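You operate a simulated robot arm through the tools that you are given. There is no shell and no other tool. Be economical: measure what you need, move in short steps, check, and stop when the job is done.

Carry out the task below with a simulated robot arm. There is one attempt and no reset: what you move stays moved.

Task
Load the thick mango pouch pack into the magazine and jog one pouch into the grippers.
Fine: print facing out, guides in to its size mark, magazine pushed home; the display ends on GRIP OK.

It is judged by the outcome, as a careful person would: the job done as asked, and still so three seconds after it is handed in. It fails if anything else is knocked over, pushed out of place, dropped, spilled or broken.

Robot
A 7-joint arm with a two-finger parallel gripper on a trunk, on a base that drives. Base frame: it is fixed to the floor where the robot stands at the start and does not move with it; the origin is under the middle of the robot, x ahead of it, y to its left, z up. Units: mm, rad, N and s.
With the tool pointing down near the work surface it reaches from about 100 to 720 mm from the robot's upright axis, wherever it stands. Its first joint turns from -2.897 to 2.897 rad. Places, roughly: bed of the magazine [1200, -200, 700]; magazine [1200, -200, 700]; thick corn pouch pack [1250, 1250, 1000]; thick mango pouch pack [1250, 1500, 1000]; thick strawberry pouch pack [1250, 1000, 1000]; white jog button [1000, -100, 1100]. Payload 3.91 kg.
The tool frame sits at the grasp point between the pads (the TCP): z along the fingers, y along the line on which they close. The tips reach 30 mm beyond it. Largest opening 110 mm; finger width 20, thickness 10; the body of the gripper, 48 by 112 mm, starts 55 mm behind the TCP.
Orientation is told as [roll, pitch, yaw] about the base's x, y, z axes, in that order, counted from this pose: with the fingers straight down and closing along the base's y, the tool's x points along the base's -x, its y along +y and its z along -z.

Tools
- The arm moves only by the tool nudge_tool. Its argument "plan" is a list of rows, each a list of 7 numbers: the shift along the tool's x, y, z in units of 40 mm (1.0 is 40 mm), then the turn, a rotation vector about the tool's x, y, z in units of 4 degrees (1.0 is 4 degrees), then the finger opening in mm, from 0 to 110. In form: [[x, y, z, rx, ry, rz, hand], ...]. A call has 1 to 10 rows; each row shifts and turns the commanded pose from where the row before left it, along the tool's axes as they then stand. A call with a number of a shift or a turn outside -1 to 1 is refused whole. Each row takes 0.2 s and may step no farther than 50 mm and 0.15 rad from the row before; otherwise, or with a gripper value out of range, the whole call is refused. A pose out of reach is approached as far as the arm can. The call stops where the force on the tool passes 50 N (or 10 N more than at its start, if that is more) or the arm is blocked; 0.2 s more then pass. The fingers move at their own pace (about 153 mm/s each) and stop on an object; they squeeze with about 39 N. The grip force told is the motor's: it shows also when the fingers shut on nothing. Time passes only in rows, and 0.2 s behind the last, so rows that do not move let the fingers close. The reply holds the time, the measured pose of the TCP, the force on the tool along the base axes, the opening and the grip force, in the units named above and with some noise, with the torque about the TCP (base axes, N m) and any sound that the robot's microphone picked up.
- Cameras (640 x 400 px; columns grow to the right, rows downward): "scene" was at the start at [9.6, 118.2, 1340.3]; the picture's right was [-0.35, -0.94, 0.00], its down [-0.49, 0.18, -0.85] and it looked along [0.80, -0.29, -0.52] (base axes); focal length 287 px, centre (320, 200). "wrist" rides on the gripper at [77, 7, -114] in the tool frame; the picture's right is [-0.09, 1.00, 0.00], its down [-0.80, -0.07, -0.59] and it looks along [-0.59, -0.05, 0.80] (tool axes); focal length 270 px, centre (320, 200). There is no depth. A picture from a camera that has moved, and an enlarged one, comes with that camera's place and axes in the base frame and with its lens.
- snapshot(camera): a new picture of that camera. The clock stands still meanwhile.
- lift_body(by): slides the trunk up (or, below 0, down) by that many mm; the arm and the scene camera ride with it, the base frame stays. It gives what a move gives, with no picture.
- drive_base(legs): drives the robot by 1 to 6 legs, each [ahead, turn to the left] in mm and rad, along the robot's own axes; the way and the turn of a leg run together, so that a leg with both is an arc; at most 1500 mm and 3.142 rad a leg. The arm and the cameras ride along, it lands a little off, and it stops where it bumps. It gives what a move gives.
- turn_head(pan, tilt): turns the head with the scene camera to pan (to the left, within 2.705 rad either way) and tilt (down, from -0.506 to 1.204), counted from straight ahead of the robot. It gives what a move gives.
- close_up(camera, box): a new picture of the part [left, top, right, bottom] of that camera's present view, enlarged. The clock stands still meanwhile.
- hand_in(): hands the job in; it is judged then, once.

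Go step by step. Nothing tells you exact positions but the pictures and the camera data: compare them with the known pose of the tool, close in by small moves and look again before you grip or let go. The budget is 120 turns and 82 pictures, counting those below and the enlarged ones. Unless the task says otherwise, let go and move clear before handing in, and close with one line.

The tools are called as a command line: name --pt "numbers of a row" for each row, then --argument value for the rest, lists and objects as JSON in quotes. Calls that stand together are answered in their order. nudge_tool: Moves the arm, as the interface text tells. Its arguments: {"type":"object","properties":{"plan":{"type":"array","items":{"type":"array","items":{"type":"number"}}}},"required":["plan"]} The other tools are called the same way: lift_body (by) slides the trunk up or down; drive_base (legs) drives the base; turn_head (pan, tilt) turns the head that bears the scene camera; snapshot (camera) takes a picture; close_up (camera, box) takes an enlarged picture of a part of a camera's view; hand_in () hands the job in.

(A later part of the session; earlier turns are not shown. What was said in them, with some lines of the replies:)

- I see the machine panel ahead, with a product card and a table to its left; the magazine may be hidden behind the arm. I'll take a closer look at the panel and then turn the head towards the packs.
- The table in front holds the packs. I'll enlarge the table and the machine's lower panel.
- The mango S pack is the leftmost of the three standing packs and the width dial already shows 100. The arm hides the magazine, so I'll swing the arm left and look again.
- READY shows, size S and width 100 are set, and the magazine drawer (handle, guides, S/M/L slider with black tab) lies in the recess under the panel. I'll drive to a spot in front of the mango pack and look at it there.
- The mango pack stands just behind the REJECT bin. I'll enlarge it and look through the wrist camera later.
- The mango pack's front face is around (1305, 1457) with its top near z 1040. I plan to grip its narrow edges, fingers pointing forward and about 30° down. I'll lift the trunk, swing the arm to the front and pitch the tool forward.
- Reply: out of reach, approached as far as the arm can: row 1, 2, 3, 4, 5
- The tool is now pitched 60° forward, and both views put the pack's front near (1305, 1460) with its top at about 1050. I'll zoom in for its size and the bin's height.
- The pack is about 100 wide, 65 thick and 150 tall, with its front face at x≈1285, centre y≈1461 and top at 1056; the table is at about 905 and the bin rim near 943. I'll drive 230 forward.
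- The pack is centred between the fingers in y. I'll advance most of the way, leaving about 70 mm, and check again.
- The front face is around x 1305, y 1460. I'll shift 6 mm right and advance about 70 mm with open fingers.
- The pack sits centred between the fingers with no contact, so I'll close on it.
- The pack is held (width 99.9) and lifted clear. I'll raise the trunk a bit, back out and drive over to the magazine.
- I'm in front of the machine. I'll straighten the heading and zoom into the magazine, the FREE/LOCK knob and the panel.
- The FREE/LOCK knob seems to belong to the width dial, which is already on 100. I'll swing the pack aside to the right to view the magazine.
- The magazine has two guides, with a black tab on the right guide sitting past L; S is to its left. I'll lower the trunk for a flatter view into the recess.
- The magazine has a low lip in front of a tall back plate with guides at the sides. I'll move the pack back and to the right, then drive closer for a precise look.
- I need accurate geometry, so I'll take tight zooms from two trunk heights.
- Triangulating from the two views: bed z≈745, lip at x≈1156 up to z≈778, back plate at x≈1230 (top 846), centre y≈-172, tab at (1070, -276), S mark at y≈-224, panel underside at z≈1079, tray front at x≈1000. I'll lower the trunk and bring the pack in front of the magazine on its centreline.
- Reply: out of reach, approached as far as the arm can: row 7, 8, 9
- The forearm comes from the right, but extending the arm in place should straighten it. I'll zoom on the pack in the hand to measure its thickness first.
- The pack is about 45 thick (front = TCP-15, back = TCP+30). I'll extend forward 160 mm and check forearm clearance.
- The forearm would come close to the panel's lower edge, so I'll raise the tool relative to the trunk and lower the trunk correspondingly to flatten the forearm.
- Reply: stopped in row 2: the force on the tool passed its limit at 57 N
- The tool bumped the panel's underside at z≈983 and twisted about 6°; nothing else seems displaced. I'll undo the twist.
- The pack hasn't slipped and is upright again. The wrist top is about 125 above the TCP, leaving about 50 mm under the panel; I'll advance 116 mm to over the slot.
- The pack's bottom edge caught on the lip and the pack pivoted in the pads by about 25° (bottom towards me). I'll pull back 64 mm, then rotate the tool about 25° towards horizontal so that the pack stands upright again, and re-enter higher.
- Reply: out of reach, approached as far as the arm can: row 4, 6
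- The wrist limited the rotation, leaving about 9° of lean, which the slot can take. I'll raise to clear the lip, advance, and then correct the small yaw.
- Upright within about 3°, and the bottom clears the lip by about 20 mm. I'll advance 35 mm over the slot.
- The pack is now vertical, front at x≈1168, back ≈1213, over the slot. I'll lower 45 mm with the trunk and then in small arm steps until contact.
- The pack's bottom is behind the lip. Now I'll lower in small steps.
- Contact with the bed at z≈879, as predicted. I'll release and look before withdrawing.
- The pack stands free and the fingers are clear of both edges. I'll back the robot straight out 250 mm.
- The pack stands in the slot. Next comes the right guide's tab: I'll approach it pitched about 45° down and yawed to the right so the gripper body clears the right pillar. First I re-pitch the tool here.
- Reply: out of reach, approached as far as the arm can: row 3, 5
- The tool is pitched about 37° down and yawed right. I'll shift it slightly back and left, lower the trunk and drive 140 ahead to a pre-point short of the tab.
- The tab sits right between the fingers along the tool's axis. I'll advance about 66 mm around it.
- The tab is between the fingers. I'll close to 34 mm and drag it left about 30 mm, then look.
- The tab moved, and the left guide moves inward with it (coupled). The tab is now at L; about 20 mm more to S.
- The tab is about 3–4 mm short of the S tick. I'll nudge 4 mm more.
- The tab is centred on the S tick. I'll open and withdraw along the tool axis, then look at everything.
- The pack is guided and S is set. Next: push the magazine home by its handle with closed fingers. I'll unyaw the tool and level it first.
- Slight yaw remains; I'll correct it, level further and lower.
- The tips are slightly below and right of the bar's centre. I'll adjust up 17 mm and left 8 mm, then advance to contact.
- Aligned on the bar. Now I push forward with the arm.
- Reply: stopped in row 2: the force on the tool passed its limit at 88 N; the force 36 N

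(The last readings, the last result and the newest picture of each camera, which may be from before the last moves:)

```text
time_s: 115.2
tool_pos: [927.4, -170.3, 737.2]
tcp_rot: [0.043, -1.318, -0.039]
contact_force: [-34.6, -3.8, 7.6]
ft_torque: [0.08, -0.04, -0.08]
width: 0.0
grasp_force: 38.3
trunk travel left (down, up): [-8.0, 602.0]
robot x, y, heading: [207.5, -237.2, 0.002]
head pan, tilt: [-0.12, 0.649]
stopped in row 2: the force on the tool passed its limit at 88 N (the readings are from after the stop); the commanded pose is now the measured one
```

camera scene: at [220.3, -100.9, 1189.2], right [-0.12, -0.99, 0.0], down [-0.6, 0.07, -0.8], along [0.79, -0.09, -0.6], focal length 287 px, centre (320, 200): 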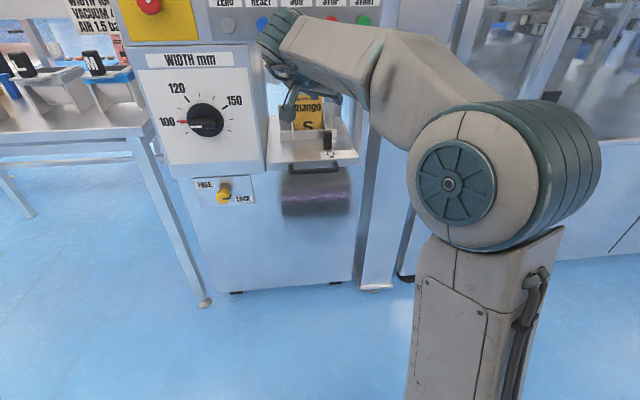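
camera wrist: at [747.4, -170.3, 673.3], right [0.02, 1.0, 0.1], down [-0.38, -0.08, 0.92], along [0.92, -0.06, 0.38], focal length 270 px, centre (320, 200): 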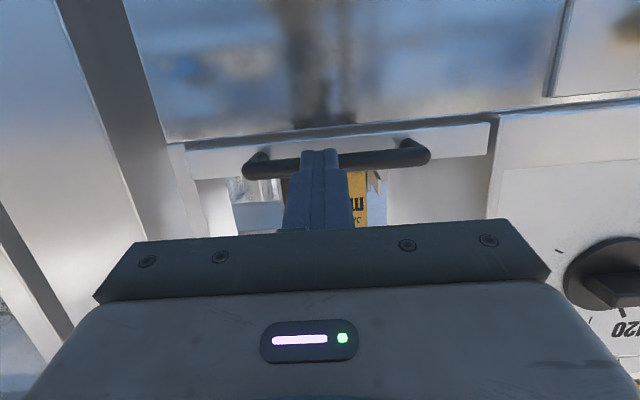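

Blocked hard on first contact, possibly just from speed. I'll back off slightly and push slowly.

nudge_tool --pt "0.03 0 -0.12 0 0 0 0" --pt "0 0 0 0 0 0 0" --pt "-0.0125 0 0.05 0 0 0 0" --pt "-0.0125 0 0.05 0 0 0 0" --pt "-0.0125 0 0.05 0 0 0 0" --pt "-0.0125 0 0.05 0 0 0 0" --pt "-0.0125 0 0.05 0 0 0 0" --pt "-0.0125 0 0.05 0 0 0 0" --pt "-0.0125 0 0.05 0 0 0 0"

snapshot --camera "scene"

```text
time_s: 116.3
tool_pos: [925.9, -170.1, 732.1]
tcp_rot: [0.044, -1.308, -0.036]
contact_force: [-23.6, -2.7, 4.4]
ft_torque: [0.04, -0.08, -0.03]
width: 0.2
grasp_force: 37.9
trunk travel left (down, up): [-8.0, 602.0]
robot x, y, heading: [209.4, -241.9, 0.002]
head pan, tilt: [-0.12, 0.649]
stopped in row 5: the force on the tool passed its limit at 54 N (the readings are from after the stop); the commanded pose is now the measured one
```

```text
12 pictures are left
camera scene: at [216.7, -101.2, 1039.4], right [-0.12, -0.99, 0.0], down [-0.6, 0.07, -0.8], along [0.79, -0.09, -0.6], focal length 287 px, centre (320, 200)
```

scene: 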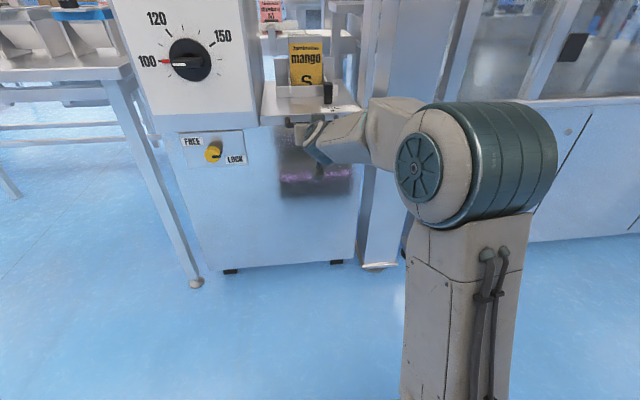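

The magazine doesn't move under more than 50 N: its front is flush with the cabinet, so it seems to be already home. I'll back off, raise the tool to the JOG button height (≈ y -141, z 1107) and read the display.

nudge_tool --pt "0.12 0 -0.5 0 0 0 0" --pt "0.12 0 -0.5 0 0 0 0" --pt "0.06 0.7 -0.25 0 0 0 0"

lift_body --by 382

turn_head --pan -0.05 --tilt 0.4

snapshot --camera "scene"

snapshot --camera "wrist"

```text
time_s: 117.1
tool_pos: [877.3, -141.5, 731.1]
tcp_rot: [0.04, -1.306, -0.037]
contact_force: [-0.2, -0.2, 0.5]
ft_torque: [0.02, 0.03, 0.03]
width: 0.0
grasp_force: 37.3
trunk travel left (down, up): [-8.0, 602.0]
robot x, y, heading: [209.4, -236.3, 0.006]
head pan, tilt: [-0.12, 0.649]
```

```text
time_s: 120.8
tool_pos: [878.4, -142.2, 1113.6]
tcp_rot: [0.039, -1.306, -0.034]
contact_force: [0.4, 0.4, -0.8]
ft_torque: [0.0, 0.01, 0.0]
width: 0.0
grasp_force: 38.0
trunk travel left (down, up): [-390.0, 220.0]
robot x, y, heading: [207.6, -239.1, 0.003]
head pan, tilt: [-0.12, 0.649]
```

```text
time_s: 121.5
tool_pos: [877.1, -141.8, 1113.1]
tcp_rot: [0.04, -1.307, -0.035]
contact_force: [0.1, 0.3, 0.1]
ft_torque: [0.0, 0.02, 0.02]
width: 0.0
grasp_force: 37.9
trunk travel left (down, up): [-390.0, 220.0]
robot x, y, heading: [205.4, -241.3, 0.0]
head pan, tilt: [-0.051, 0.4]
```

```text
11 pictures are left
camera scene: at [225.3, -95.2, 1443.7], right [-0.05, -1.0, 0.0], down [-0.39, 0.02, -0.92], along [0.92, -0.04, -0.39], focal length 287 px, centre (320, 200)
```

scene: 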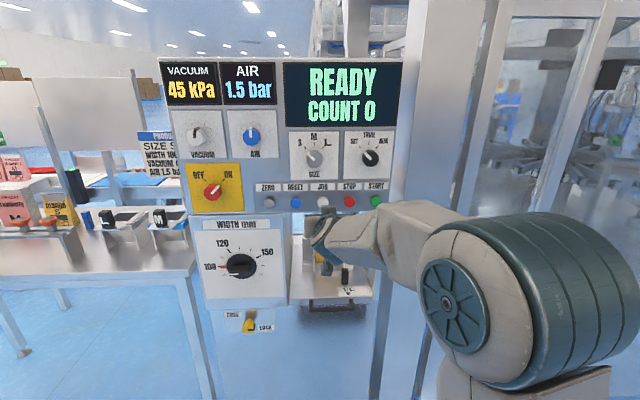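

```text
10 pictures are left
camera wrist: at [746.2, -133.2, 1069.6], right [0.02, 1.0, 0.1], down [-0.36, -0.08, 0.93], along [0.93, -0.05, 0.36], focal length 270 px, centre (320, 200)
```

wrist: 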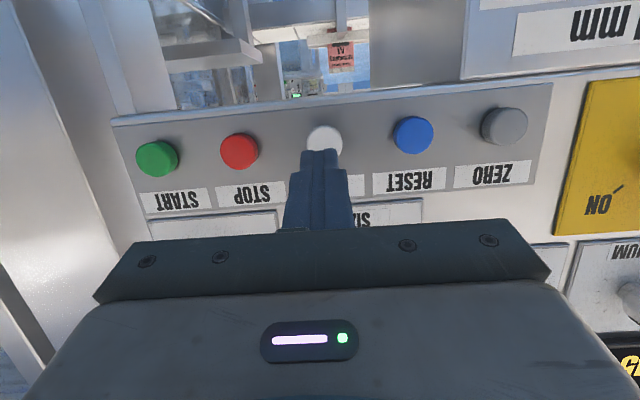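

The display still shows READY. JOG lies straight ahead of the fingertips, so I'll approach and press slowly.

nudge_tool --pt "-0.197 0.05 0.724 0 0 0 0" --pt "-0.197 0.04 0.724 0 0 0 0"

nudge_tool --pt "-0.026 0 0.096 0 0 0 0" --pt "-0.026 0 0.096 0 0 0 0" --pt "-0.026 0 0.096 0 0 0 0" --pt "-0.026 0 0.096 0 0 0 0" --pt "-0.026 0 0.096 0 0 0 0" --pt "-0.026 0 0.096 0 0 0 0"

close_up --camera "scene" --box '[150, 50, 410, 220]'

```text
time_s: 122.1
tool_pos: [937.2, -135.5, 1111.8]
tcp_rot: [0.041, -1.306, -0.035]
contact_force: [-0.1, -0.2, 0.2]
ft_torque: [-0.01, 0.0, -0.02]
width: 0.1
grasp_force: 37.8
trunk travel left (down, up): [-390.0, 220.0]
robot x, y, heading: [207.5, -237.5, 0.006]
head pan, tilt: [-0.051, 0.4]
```

```text
time_s: 123.5
tool_pos: [957.8, -135.9, 1114.5]
tcp_rot: [0.042, -1.305, -0.037]
contact_force: [-18.6, 0.6, -3.3]
ft_torque: [0.05, 0.13, -0.02]
width: 0.0
grasp_force: 37.2
trunk travel left (down, up): [-390.0, 220.0]
robot x, y, heading: [209.8, -239.8, 0.003]
head pan, tilt: [-0.051, 0.4]
heard: click
```

```text
2.35 times, centred on (280, 135) of scene
camera zoom: at [222.5, -95.0, 1443.7], right [-0.05, -1.0, 0.0], down [-0.39, 0.02, -0.92], along [0.92, -0.04, -0.39], focal length 676 px, centre (414, 353)
```

zoom: 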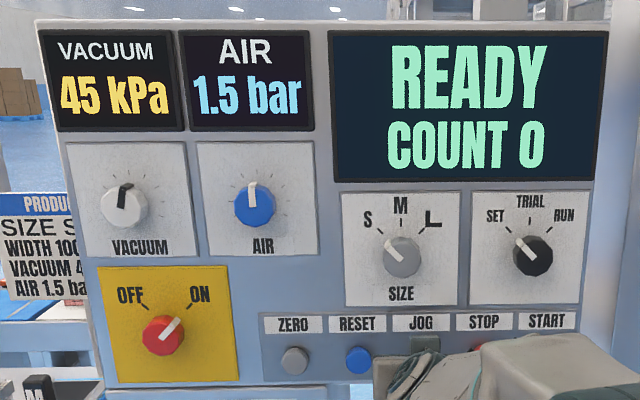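

A click was heard. I'll release the button, wait a moment and read again.

nudge_tool --pt "0.13 0 -0.48 0 0 0 0" --pt "0.13 0 -0.48 0 0 0 0" --pt "0 0 0 0 0 0 0" --pt "0 0 0 0 0 0 0" --pt "0 0 0 0 0 0 0" --pt "0 0 0 0 0 0 0" --pt "0 0 0 0 0 0 0"

snapshot --camera "scene"

```text
time_s: 125.1
tool_pos: [922.6, -138.2, 1114.4]
tcp_rot: [0.039, -1.309, -0.036]
contact_force: [-0.1, -0.5, 0.0]
ft_torque: [0.0, -0.01, 0.04]
width: 0.0
grasp_force: 37.8
trunk travel left (down, up): [-390.0, 220.0]
robot x, y, heading: [208.5, -239.7, 0.005]
head pan, tilt: [-0.051, 0.4]
```

```text
8 pictures are left
camera scene: at [225.3, -95.1, 1443.7], right [-0.05, -1.0, 0.0], down [-0.39, 0.02, -0.92], along [0.92, -0.04, -0.39], focal length 287 px, centre (320, 200)
```

scene: 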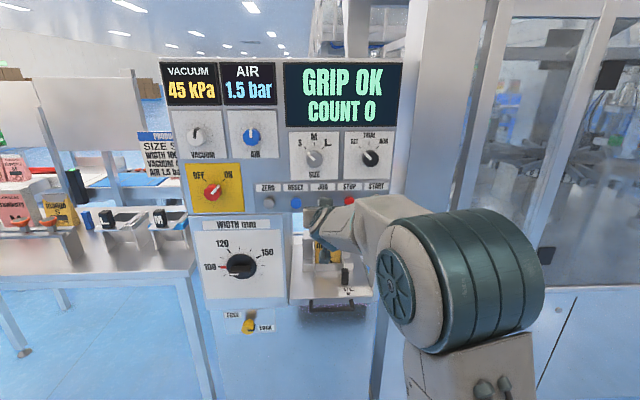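

The display shows GRIP OK. I'll back away and take a last look at the magazine.

drive_base --legs '[[-200, 0]]'

nudge_tool --pt "0 -1 0 0 0 0 0" --pt "0 -1 0 0 0 0 0" --pt "0 -1 0 0 0 0 0" --pt "0 -1 0 0 0 0 0" --pt "0 -1 0 0 0 0 0"

close_up --camera "scene" --box '[240, 40, 400, 300]'

```text
time_s: 126.7
tool_pos: [723.2, -139.7, 1114.3]
tcp_rot: [0.04, -1.309, -0.038]
contact_force: [0.3, -0.5, -1.0]
ft_torque: [-0.01, -0.02, 0.01]
width: 0.1
grasp_force: 38.2
trunk travel left (down, up): [-390.0, 220.0]
robot x, y, heading: [9.3, -238.9, 0.005]
head pan, tilt: [-0.051, 0.4]
```

```text
time_s: 127.9
tool_pos: [722.1, -340.5, 1114.2]
tcp_rot: [0.043, -1.307, -0.039]
contact_force: [0.3, 0.7, 0.1]
ft_torque: [0.01, 0.02, -0.02]
width: 0.0
grasp_force: 37.4
trunk travel left (down, up): [-390.0, 220.0]
robot x, y, heading: [3.4, -239.1, -0.004]
head pan, tilt: [-0.051, 0.4]
```

```text
1.54 times, centred on (320, 170) of scene
camera zoom: at [24.7, -96.4, 1443.8], right [-0.05, -1.0, 0.0], down [-0.39, 0.02, -0.92], along [0.92, -0.04, -0.39], focal length 442 px, centre (320, 246)
```

zoom: 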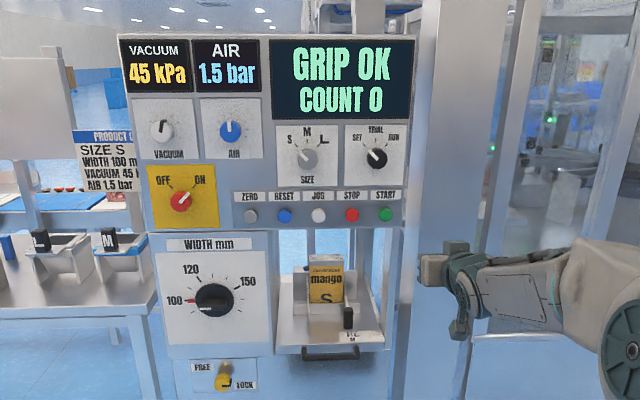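

close_up --camera "scene" --box '[290, 190, 390, 290]'

```text
4.00 times, centred on (340, 240) of scene
camera zoom: at [24.7, -96.4, 1443.8], right [-0.05, -1.0, 0.0], down [-0.39, 0.02, -0.92], along [0.92, -0.04, -0.39], focal length 1149 px, centre (240, 40)
```

zoom: 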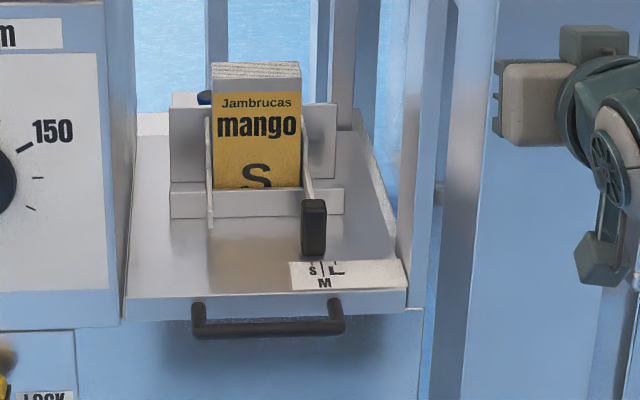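

The pack is upright with its print facing out, both guides are against it with the tab on S, the magazine is against its stop, and the display reads GRIP OK. The arm is clear, so I'm handing in.

hand_in

```text
The job is handed in.
```

The thick mango pack is in the magazine with its print facing out and the guides in at the S mark. I jogged one pouch and the display ended on GRIP OK. I pushed the magazine handle with over 50 N and it did not move, so I took it to be home already; its front is flush with the cabinet. On the way in, the wrist bumped the panel's underside once, and I saw nothing displaced by it.
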